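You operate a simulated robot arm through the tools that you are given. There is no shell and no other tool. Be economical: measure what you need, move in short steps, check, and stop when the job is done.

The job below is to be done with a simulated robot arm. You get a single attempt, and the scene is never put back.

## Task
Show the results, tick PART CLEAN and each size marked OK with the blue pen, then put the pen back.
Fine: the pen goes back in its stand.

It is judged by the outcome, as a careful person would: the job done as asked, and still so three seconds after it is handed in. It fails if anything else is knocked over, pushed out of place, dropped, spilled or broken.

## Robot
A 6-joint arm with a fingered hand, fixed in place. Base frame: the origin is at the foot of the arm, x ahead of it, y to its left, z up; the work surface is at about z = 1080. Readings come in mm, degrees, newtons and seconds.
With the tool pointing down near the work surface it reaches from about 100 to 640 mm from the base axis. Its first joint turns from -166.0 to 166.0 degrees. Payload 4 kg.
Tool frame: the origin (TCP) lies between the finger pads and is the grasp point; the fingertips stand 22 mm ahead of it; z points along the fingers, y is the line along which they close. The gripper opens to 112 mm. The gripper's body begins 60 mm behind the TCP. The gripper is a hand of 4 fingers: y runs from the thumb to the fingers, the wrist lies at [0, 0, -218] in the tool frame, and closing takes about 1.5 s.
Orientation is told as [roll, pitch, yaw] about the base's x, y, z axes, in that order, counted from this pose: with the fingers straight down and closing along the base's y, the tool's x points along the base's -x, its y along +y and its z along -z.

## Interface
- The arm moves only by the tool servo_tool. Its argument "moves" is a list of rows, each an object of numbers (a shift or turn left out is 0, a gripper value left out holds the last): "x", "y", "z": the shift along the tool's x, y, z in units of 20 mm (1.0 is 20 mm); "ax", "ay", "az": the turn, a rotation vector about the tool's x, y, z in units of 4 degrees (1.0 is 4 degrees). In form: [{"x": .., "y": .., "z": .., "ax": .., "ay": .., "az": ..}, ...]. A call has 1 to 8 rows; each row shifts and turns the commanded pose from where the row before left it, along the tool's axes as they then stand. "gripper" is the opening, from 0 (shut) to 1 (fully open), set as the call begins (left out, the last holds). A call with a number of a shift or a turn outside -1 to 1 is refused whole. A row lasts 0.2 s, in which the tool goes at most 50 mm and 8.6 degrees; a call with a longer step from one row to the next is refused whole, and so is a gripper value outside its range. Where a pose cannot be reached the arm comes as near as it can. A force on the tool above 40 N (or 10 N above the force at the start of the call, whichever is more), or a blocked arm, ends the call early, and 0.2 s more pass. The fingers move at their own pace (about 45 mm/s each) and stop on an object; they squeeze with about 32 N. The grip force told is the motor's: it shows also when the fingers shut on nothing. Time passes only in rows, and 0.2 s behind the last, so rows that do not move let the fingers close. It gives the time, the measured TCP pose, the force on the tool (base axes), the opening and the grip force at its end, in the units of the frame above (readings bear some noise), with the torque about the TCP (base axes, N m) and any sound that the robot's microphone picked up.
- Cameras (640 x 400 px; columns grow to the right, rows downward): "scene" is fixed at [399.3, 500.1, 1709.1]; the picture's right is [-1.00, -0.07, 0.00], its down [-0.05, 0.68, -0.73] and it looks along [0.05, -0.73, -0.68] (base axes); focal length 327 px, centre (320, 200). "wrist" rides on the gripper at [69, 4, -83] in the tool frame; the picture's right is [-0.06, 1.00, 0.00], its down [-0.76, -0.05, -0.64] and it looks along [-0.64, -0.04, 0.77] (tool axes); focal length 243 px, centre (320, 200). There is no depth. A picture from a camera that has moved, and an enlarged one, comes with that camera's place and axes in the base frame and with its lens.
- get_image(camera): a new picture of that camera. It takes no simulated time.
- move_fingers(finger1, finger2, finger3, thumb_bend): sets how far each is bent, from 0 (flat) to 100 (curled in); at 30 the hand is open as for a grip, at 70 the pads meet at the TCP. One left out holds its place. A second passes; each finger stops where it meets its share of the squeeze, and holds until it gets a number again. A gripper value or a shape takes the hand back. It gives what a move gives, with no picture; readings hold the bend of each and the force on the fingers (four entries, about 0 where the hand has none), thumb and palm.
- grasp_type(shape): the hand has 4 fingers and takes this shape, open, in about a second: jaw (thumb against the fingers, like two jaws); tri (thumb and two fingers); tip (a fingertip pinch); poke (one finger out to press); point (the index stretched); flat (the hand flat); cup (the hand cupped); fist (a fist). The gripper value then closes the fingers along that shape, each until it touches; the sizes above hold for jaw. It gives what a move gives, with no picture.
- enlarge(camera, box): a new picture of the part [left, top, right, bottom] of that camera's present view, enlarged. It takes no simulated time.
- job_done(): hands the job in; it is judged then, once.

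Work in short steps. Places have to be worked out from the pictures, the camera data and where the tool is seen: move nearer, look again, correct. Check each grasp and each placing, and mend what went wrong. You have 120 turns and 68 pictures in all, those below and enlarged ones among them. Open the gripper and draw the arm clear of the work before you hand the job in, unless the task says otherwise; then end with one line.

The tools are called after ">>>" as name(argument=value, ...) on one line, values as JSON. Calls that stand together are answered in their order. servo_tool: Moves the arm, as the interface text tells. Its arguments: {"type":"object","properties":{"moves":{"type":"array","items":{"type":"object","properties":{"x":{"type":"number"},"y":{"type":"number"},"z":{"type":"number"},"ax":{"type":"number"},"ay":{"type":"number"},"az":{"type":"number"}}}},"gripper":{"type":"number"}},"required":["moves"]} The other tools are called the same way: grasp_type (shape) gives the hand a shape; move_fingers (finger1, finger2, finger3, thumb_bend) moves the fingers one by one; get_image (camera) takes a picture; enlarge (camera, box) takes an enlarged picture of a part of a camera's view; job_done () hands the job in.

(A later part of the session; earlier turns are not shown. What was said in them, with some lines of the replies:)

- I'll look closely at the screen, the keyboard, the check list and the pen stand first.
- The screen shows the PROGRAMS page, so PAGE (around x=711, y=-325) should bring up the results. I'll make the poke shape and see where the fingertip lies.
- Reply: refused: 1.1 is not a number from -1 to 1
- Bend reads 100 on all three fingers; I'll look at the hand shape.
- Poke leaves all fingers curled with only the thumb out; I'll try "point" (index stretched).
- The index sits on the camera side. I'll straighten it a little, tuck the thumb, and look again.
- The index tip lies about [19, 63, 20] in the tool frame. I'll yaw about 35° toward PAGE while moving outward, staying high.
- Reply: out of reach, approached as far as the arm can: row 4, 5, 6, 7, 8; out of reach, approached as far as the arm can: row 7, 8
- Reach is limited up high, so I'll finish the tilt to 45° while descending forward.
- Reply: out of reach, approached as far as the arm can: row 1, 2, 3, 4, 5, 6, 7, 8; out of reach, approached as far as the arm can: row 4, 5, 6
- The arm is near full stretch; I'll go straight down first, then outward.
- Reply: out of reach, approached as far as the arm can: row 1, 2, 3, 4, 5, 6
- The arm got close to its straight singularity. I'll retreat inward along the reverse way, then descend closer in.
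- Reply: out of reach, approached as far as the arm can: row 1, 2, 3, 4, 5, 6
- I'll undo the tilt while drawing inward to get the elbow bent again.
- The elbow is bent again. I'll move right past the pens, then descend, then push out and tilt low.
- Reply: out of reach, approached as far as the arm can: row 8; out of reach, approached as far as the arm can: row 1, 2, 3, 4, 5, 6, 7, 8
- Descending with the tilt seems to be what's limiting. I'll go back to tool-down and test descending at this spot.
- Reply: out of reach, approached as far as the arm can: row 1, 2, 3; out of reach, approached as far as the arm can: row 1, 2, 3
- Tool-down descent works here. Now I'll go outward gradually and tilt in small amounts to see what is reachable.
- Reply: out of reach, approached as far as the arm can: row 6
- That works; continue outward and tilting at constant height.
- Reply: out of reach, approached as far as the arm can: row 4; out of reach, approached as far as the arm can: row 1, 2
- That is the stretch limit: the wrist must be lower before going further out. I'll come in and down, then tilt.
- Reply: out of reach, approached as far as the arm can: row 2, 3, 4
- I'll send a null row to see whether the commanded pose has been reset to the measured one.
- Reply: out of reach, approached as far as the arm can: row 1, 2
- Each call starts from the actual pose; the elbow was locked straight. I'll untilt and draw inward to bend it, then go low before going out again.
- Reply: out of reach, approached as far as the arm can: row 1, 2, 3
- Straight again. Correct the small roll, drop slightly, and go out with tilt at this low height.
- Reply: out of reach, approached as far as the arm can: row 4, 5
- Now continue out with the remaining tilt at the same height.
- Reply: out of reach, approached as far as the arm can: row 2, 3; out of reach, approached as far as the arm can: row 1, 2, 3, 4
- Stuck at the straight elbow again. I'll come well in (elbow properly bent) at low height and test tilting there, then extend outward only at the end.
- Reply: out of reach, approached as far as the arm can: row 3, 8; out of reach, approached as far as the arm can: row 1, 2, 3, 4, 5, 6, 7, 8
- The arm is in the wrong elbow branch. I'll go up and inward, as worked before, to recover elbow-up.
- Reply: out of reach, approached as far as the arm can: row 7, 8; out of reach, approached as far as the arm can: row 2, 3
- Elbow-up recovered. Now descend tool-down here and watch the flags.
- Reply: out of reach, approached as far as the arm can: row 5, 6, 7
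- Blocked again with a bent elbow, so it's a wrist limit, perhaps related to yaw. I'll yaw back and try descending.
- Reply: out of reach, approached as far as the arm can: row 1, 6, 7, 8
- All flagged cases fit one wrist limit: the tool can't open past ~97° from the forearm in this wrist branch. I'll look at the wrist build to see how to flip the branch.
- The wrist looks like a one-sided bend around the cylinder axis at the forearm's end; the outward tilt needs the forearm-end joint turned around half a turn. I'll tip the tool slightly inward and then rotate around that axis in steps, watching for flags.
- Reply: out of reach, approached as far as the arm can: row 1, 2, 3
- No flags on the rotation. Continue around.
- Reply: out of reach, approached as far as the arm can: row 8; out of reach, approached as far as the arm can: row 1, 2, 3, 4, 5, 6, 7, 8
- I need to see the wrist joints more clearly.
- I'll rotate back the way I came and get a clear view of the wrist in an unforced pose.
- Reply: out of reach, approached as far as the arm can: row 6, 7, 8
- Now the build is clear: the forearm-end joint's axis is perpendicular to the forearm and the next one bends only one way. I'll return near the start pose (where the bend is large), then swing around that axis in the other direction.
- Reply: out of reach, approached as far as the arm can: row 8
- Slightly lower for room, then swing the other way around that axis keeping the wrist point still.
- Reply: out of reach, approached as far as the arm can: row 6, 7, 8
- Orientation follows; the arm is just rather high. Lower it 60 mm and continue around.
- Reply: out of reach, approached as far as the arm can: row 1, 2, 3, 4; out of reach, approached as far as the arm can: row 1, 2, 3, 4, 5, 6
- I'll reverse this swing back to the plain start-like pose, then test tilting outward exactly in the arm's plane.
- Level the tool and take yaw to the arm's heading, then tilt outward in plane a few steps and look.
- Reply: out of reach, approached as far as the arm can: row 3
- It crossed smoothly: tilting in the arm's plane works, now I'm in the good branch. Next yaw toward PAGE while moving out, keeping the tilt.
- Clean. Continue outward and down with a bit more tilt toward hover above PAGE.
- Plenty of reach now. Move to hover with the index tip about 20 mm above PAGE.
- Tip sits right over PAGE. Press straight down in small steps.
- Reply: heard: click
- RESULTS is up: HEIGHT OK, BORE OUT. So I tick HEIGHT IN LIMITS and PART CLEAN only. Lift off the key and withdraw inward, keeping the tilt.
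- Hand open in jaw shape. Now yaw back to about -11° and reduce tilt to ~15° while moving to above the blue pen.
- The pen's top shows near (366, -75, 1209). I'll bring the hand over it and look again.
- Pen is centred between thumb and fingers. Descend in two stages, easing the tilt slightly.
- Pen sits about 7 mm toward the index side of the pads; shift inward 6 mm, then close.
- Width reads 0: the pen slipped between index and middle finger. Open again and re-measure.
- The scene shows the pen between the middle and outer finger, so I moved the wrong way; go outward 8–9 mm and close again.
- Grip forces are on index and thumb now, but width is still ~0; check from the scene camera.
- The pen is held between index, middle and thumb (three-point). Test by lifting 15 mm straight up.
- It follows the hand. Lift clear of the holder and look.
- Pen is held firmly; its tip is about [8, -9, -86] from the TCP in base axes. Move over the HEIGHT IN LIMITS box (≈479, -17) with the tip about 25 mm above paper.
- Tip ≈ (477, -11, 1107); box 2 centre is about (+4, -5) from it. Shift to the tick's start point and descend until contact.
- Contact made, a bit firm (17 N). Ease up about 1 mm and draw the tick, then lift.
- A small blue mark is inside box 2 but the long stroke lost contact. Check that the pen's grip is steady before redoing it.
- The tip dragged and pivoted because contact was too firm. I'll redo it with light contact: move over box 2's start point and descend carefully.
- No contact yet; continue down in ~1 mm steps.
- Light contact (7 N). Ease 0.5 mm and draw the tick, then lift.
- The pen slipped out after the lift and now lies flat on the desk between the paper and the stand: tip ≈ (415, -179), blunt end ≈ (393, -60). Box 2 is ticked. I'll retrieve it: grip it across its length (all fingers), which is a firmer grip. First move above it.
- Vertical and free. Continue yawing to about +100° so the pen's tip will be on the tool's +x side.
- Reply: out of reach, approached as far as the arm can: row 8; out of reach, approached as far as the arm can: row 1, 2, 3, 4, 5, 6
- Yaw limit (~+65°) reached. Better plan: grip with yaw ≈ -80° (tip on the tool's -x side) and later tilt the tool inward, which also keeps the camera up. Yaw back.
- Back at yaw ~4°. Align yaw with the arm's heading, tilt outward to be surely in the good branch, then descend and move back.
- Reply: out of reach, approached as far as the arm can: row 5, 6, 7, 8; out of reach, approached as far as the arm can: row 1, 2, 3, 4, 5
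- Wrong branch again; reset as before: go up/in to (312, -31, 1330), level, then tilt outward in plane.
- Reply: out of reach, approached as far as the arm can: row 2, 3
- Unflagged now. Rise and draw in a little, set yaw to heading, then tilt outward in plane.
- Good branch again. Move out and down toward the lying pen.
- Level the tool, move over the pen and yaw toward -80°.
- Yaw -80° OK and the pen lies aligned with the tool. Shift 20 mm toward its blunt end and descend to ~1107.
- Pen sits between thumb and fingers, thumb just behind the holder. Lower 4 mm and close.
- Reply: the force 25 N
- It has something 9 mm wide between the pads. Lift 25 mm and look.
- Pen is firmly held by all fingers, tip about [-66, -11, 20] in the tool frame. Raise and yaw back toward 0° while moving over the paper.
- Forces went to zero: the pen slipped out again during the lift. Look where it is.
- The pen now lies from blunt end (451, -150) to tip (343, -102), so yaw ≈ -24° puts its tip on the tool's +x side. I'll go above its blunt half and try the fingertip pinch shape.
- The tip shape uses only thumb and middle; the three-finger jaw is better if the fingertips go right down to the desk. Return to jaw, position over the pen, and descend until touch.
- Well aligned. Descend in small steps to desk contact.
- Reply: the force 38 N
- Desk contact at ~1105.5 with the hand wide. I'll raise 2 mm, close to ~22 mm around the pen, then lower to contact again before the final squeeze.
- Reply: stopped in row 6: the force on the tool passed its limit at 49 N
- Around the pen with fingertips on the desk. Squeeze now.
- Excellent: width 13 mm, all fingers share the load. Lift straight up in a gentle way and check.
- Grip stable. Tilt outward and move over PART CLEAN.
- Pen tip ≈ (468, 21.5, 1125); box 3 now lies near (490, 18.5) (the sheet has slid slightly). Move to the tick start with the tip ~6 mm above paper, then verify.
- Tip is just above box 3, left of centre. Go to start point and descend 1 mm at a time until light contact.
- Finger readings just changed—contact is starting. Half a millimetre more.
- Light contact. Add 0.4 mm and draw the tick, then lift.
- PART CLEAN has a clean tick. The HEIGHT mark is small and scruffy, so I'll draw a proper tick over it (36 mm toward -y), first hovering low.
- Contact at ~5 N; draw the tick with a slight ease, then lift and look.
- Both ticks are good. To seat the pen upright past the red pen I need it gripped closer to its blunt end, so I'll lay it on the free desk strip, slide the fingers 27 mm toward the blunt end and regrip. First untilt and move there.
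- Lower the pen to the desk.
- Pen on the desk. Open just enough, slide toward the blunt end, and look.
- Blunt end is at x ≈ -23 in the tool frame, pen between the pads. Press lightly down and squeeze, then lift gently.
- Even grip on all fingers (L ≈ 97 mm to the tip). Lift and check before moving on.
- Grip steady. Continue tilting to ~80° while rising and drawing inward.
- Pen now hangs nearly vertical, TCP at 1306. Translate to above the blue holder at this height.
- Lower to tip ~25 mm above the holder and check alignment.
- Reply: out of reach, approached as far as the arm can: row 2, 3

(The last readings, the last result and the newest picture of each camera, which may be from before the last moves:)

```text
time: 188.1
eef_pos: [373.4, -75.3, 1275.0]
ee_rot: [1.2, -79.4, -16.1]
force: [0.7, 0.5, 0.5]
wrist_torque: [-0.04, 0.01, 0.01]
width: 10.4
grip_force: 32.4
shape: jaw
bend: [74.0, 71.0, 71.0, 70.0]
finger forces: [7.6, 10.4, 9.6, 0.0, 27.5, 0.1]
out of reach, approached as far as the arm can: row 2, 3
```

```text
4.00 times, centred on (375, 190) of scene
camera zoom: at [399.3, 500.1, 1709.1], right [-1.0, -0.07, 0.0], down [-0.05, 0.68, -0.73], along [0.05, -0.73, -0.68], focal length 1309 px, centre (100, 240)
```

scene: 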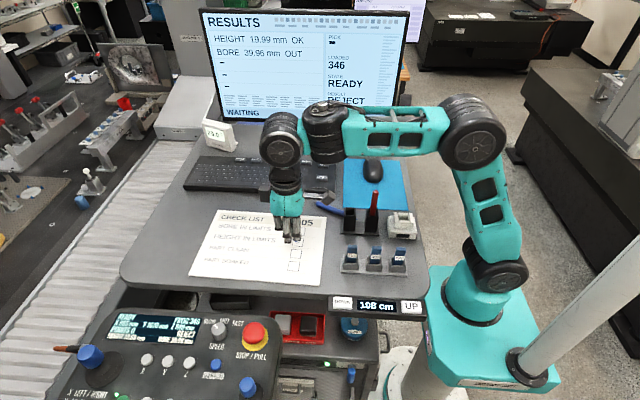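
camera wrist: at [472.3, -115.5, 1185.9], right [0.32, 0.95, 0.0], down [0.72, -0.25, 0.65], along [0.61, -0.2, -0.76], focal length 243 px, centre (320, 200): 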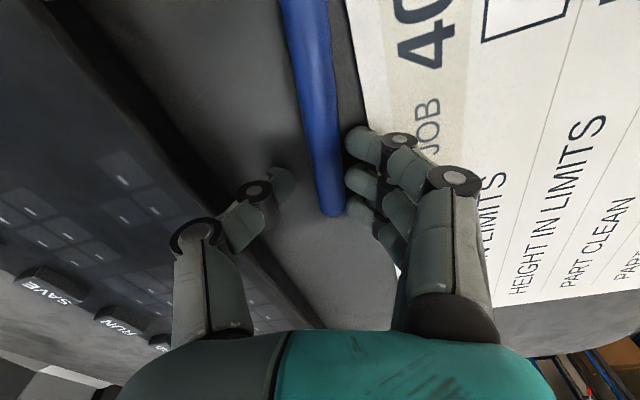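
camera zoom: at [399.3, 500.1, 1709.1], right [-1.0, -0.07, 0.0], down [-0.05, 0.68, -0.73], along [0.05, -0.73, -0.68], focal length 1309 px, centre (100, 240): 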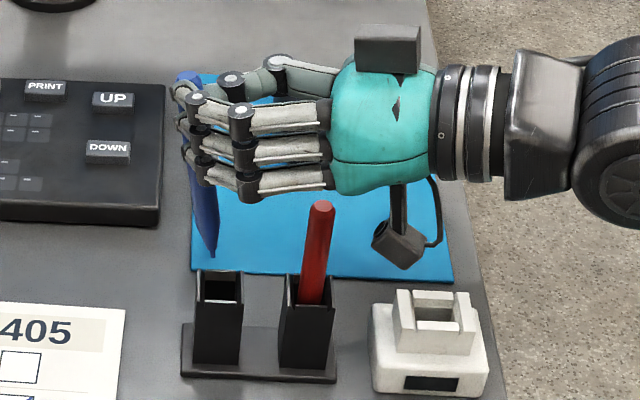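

Lower limit reached at this tilt; the tip is ~(371, -73, 1168) and the opening centre ~(365, -77). I'll use ~70° tilt (farther wrist) and bring the tip over the opening.

>>> servo_tool(moves=[{"ay": 0.78, "x": 0.28, "y": -0.09, "z": 0.23}, {"ay": 0.78, "x": 0.28, "y": -0.09, "z": 0.23}, {"ay": 0.79, "x": 0.28, "y": -0.09, "z": 0.23}, {}])

```text
time: 189.1
eef_pos: [381.9, -83.5, 1254.7]
ee_rot: [0.7, -70.1, -15.6]
force: [-0.5, -0.1, -0.9]
wrist_torque: [-0.02, 0.02, -0.03]
width: 10.1
grip_force: 32.2
shape: jaw
bend: [74.0, 71.0, 71.0, 70.0]
finger forces: [7.4, 10.4, 9.7, 0.0, 27.6, 0.1]
```

Reached. One close look at the tip over the opening.

>>> enlarge(camera="scene", box=[340, 180, 400, 235])

```text
7.27 times, centred on (370, 208) of scene
camera zoom: at [399.3, 500.1, 1709.1], right [-1.0, -0.07, 0.0], down [-0.05, 0.68, -0.73], along [0.05, -0.73, -0.68], focal length 2380 px, centre (-44, 146)
```

zoom: 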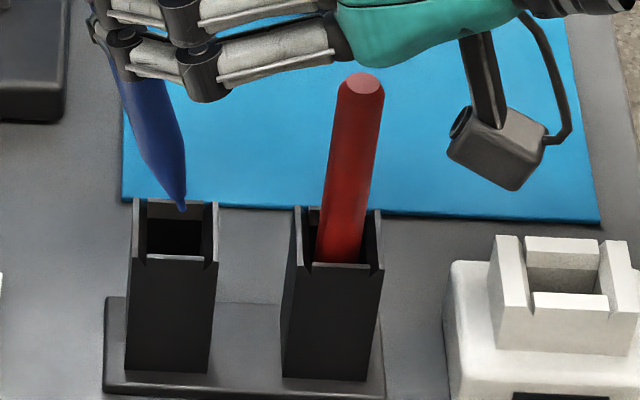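

Tip will enter the opening. Lower 10 mm straight, then 18 mm along the pen's axis, watching the force.

>>> servo_tool(moves=[{"x": 0.235, "z": 0.085}, {"x": 0.235, "z": 0.085}])

>>> servo_tool(moves=[{"x": 0.45}, {"x": 0.45}])

```text
time: 189.7
eef_pos: [382.0, -82.7, 1245.1]
ee_rot: [0.6, -70.1, -15.6]
force: [0.3, 0.7, -1.0]
wrist_torque: [0.01, 0.01, 0.04]
width: 10.4
grip_force: 32.0
shape: jaw
bend: [74.0, 71.0, 71.0, 70.0]
finger forces: [7.5, 10.3, 9.6, 0.1, 27.6, 0.0]
```

```text
time: 190.3
eef_pos: [378.0, -81.1, 1230.6]
ee_rot: [0.7, -70.0, -15.5]
force: [0.6, 0.5, 0.3]
wrist_torque: [-0.01, 0.03, 0.01]
width: 10.3
grip_force: 31.5
shape: jaw
bend: [74.0, 71.0, 71.0, 70.0]
finger forces: [7.5, 10.3, 9.6, 0.1, 27.5, 0.1]
out of reach, approached as far as the arm can: row 2
```

Inside the rim with no contact force; try going straight down further.

>>> servo_tool(moves=[{"x": 0.235, "z": 0.085}, {"x": 0.235, "z": 0.085}])

```text
time: 190.9
eef_pos: [384.1, -83.3, 1226.5]
ee_rot: [0.6, -70.1, -15.5]
force: [0.0, 0.6, 0.2]
wrist_torque: [0.03, 0.02, 0.0]
width: 10.6
grip_force: 32.2
shape: jaw
bend: [74.0, 71.0, 71.0, 70.0]
finger forces: [7.5, 10.4, 9.6, 0.0, 27.6, 0.0]
out of reach, approached as far as the arm can: row 1, 2
```

The wrist is too close to the base to go lower here. Swing yaw about the pen's tip (to ~-40°) so the wrist moves farther out, then continue.

>>> servo_tool(moves=[{"ax": 0.94, "az": 0.342, "y": -0.066}, {"ax": 0.94, "az": 0.342, "y": -0.066}, {"ax": 0.94, "az": 0.342, "y": -0.066}])

>>> servo_tool(moves=[{"ax": 0.94, "az": 0.342, "y": -0.066}, {"ax": 0.94, "az": 0.342, "y": -0.066}, {"ax": 0.94, "az": 0.342, "y": -0.066}])

```text
time: 191.7
eef_pos: [380.8, -88.1, 1228.8]
ee_rot: [0.9, -70.1, -28.0]
force: [0.3, 0.2, -0.4]
wrist_torque: [0.0, -0.01, 0.0]
width: 10.2
grip_force: 31.7
shape: jaw
bend: [74.0, 71.0, 71.0, 70.0]
finger forces: [7.6, 10.1, 9.7, 0.0, 27.5, 0.1]
```

```text
time: 192.5
eef_pos: [379.6, -90.6, 1228.0]
ee_rot: [0.9, -70.1, -39.8]
force: [0.2, 0.3, 0.4]
wrist_torque: [-0.03, 0.02, 0.0]
width: 10.4
grip_force: 32.5
shape: jaw
bend: [74.0, 71.0, 71.0, 70.0]
finger forces: [7.6, 10.3, 9.6, 0.1, 27.6, 0.1]
```

Unflagged. Now bring the pen upright (tilt to ~82°) pivoting about its tip.

>>> servo_tool(moves=[{"ay": -1, "x": 0.055, "z": -0.367}, {"ay": -1, "x": 0.055, "z": -0.367}, {"ay": -1, "x": 0.055, "z": -0.367}])

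```text
time: 193.3
eef_pos: [386.7, -71.2, 1255.0]
ee_rot: [1.9, -82.0, -40.8]
force: [-0.2, -0.1, -0.4]
wrist_torque: [0.01, -0.02, 0.04]
width: 9.9
grip_force: 32.0
shape: jaw
bend: [74.0, 71.0, 71.0, 70.0]
finger forces: [7.6, 10.1, 9.4, 0.1, 27.5, 0.0]
out of reach, approached as far as the arm can: row 1, 2, 3
```

The wrist is still too close; yaw further to about -60° (wrist ends up farther from the base), then realign over the holder.

>>> servo_tool(moves=[{"ax": 0.99, "az": 0.139}, {"ax": 0.99, "az": 0.139}, {"ax": 0.99, "az": 0.139}, {"ax": 0.99, "az": 0.139}, {"ax": 0.99, "az": 0.139}])

```text
time: 194.5
eef_pos: [406.0, -101.9, 1247.3]
ee_rot: [2.2, -81.5, -60.9]
force: [0.8, -0.4, 1.0]
wrist_torque: [-0.01, 0.0, 0.02]
width: 9.9
grip_force: 31.8
shape: jaw
bend: [74.0, 71.0, 71.0, 70.0]
finger forces: [7.5, 10.1, 9.5, 0.1, 27.4, 0.0]
out of reach, approached as far as the arm can: row 4, 5
```

Off-plane limit there. Settle for yaw ≈ -45°, tilt ≈ 72°: raise, rotate back a bit, then realign over the holder.

>>> servo_tool(moves=[{"x": -0.8, "ax": -0.99, "az": -0.139}, {"ax": -0.99, "az": -0.139}, {"ax": -0.99, "az": -0.139}, {"ax": -0.99, "az": -0.139}, {"ay": 0.8}, {"ay": 0.8}, {"ay": 0.8}])

```text
time: 196.1
eef_pos: [406.9, -105.5, 1262.3]
ee_rot: [0.8, -72.4, -43.7]
force: [0.5, -0.7, 0.1]
wrist_torque: [0.0, 0.01, 0.03]
width: 9.9
grip_force: 32.1
shape: jaw
bend: [74.0, 71.0, 71.0, 70.0]
finger forces: [7.6, 10.1, 9.3, 0.0, 27.5, 0.0]
```

Move over the entry line for the holder.

>>> servo_tool(moves=[{"x": 0.33, "y": -0.24, "z": -0.55}, {"x": 0.33, "y": -0.24, "z": -0.55}, {}])

```text
time: 196.9
eef_pos: [381.9, -95.6, 1258.4]
ee_rot: [0.9, -72.5, -43.8]
force: [0.4, 0.0, 0.6]
wrist_torque: [-0.01, -0.02, -0.02]
width: 9.8
grip_force: 31.7
shape: jaw
bend: [74.0, 71.0, 71.0, 70.0]
finger forces: [7.6, 10.1, 9.3, 0.0, 27.3, 0.1]
```

On target. Go down along the pen's axis in 10 mm steps, watching forces.

>>> servo_tool(moves=[{"x": 0.5}, {"x": 0.5}])

>>> servo_tool(moves=[{"x": 0.4}])

```text
time: 197.5
eef_pos: [379.5, -90.2, 1241.1]
ee_rot: [0.8, -72.4, -43.9]
force: [-0.5, -0.1, 0.6]
wrist_torque: [0.02, 0.01, 0.03]
width: 10.2
grip_force: 31.6
shape: jaw
bend: [74.0, 71.0, 71.0, 70.0]
finger forces: [7.6, 10.1, 9.3, 0.0, 27.4, 0.0]
```

```text
time: 197.9
eef_pos: [377.0, -90.6, 1231.3]
ee_rot: [0.9, -72.4, -43.8]
force: [-0.2, 0.6, -0.4]
wrist_torque: [-0.01, 0.01, 0.0]
width: 10.0
grip_force: 32.4
shape: jaw
bend: [74.0, 71.0, 71.0, 70.0]
finger forces: [7.5, 10.1, 9.3, 0.1, 27.4, 0.0]
```

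>>> servo_tool(moves=[{"x": 0.4}])

>>> servo_tool(moves=[{"x": 0.4}])

```text
time: 198.3
eef_pos: [374.4, -86.9, 1223.6]
ee_rot: [0.9, -72.5, -43.8]
force: [0.3, -0.1, 0.0]
wrist_torque: [0.02, 0.04, 0.03]
width: 10.1
grip_force: 32.2
shape: jaw
bend: [74.0, 71.0, 71.0, 70.0]
finger forces: [7.5, 10.1, 9.5, 0.0, 27.6, 0.0]
```

```text
time: 198.7
eef_pos: [373.1, -85.3, 1217.3]
ee_rot: [0.9, -72.4, -43.9]
force: [-2.1, -1.4, 1.0]
wrist_torque: [-0.04, 0.08, 0.0]
width: 9.7
grip_force: 31.8
shape: jaw
bend: [74.0, 71.0, 71.0, 70.0]
finger forces: [7.2, 10.1, 9.6, 0.1, 28.0, 0.0]
```

Slight wall contact at ~26 mm depth, pushing toward -v; ease 2 mm that way and go a bit deeper.

>>> servo_tool(moves=[{"y": -0.1}, {"x": 0.25, "z": 0.08}])

>>> servo_tool(moves=[{"x": 0.25, "z": 0.08}])

```text
time: 199.3
eef_pos: [375.6, -83.9, 1214.2]
ee_rot: [0.7, -72.3, -43.7]
force: [-3.0, 0.8, 0.6]
wrist_torque: [0.0, 0.15, 0.05]
width: 9.6
grip_force: 32.5
shape: jaw
bend: [75.0, 71.0, 71.0, 70.0]
finger forces: [7.4, 10.0, 9.6, 0.0, 28.9, 0.0]
out of reach, approached as far as the arm can: row 1, 2
```

```text
time: 199.7
eef_pos: [378.8, -83.8, 1212.3]
ee_rot: [0.8, -72.3, -43.8]
force: [-3.8, -1.5, 3.4]
wrist_torque: [-0.07, 0.2, 0.02]
width: 10.0
grip_force: 32.5
shape: jaw
bend: [75.0, 71.0, 71.0, 70.0]
finger forces: [7.6, 10.0, 9.6, 0.1, 30.4, 0.0]
out of reach, approached as far as the arm can: row 1
```

About 30 mm deep and the arm is at its limit; release gently now so it slides home.

>>> servo_tool(gripper=0.3, moves=[{}, {}, {}, {}])

>>> get_image(camera="scene")

```text
time: 200.7
eef_pos: [378.1, -82.8, 1211.3]
ee_rot: [0.9, -72.2, -43.8]
force: [0.0, -0.2, 0.1]
wrist_torque: [0.02, 0.0, 0.02]
width: 33.1
grip_force: 0.0
shape: jaw
bend: [74.0, 74.0, 74.0, 70.0]
finger forces: [0.0, 0.0, 0.0, 0.0, 0.1, 0.0]
```

```text
0 pictures are left
```

scene: 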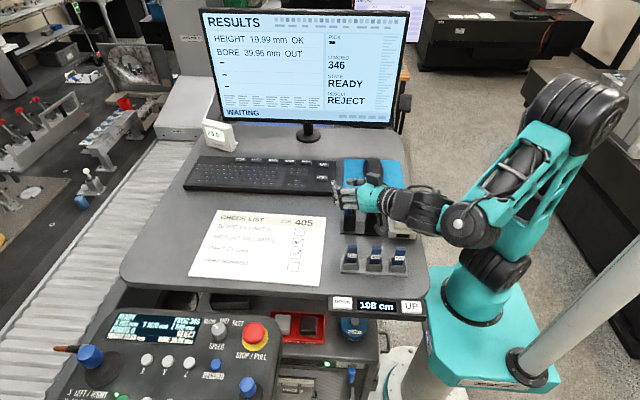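

No pictures remain; the grip is open and force-free. Raise straight up, gently, clear of the pen's top.

>>> servo_tool(moves=[{"x": -0.48, "z": -0.15}, {"x": -0.48, "z": -0.15}, {"x": -0.48, "z": -0.15}, {"x": -0.48, "z": -0.15}, {"x": -0.48, "z": -0.15}, {"x": -0.48, "z": -0.15}, {"x": -0.48, "z": -0.15}, {"x": -0.48, "z": -0.15}])

```text
time: 202.5
eef_pos: [379.1, -84.8, 1292.3]
ee_rot: [1.0, -72.5, -43.7]
force: [0.1, -0.1, 0.0]
wrist_torque: [-0.01, 0.01, 0.0]
width: 33.1
grip_force: 0.1
shape: jaw
bend: [74.0, 74.0, 74.0, 70.0]
finger forces: [0.0, 0.0, 0.0, 0.0, 0.0, 0.0]
```

No contact on the way up. Open the hand fully and draw the arm clear upward.

>>> servo_tool(gripper=1, moves=[{"x": -0.9, "z": -0.3}, {"x": -0.9, "z": -0.3}, {"x": -0.9, "z": -0.3}, {}, {}, {}, {}, {}])

```text
time: 204.3
eef_pos: [377.0, -84.6, 1347.4]
ee_rot: [1.0, -72.5, -43.8]
force: [-0.5, -0.8, 1.2]
wrist_torque: [-0.02, -0.02, 0.01]
width: 111.8
grip_force: 0.1
shape: jaw
bend: [30.0, 30.0, 30.0, 30.0]
finger forces: [0.0, 0.1, 0.0, 0.1, 0.1, 0.0]
```

The hand is open and well clear, so I'm handing the job in.

>>> job_done()

```text
The job is handed in.
```

The RESULTS page is showing, and HEIGHT IN LIMITS and PART CLEAN are ticked in blue (BORE is marked OUT, so I left it blank). I let the blue pen go about 30 mm down in its stand but couldn't see it settle, as my pictures had run out. On the way I dropped the pen onto the desk twice, and the check sheet was pushed about 10 mm.
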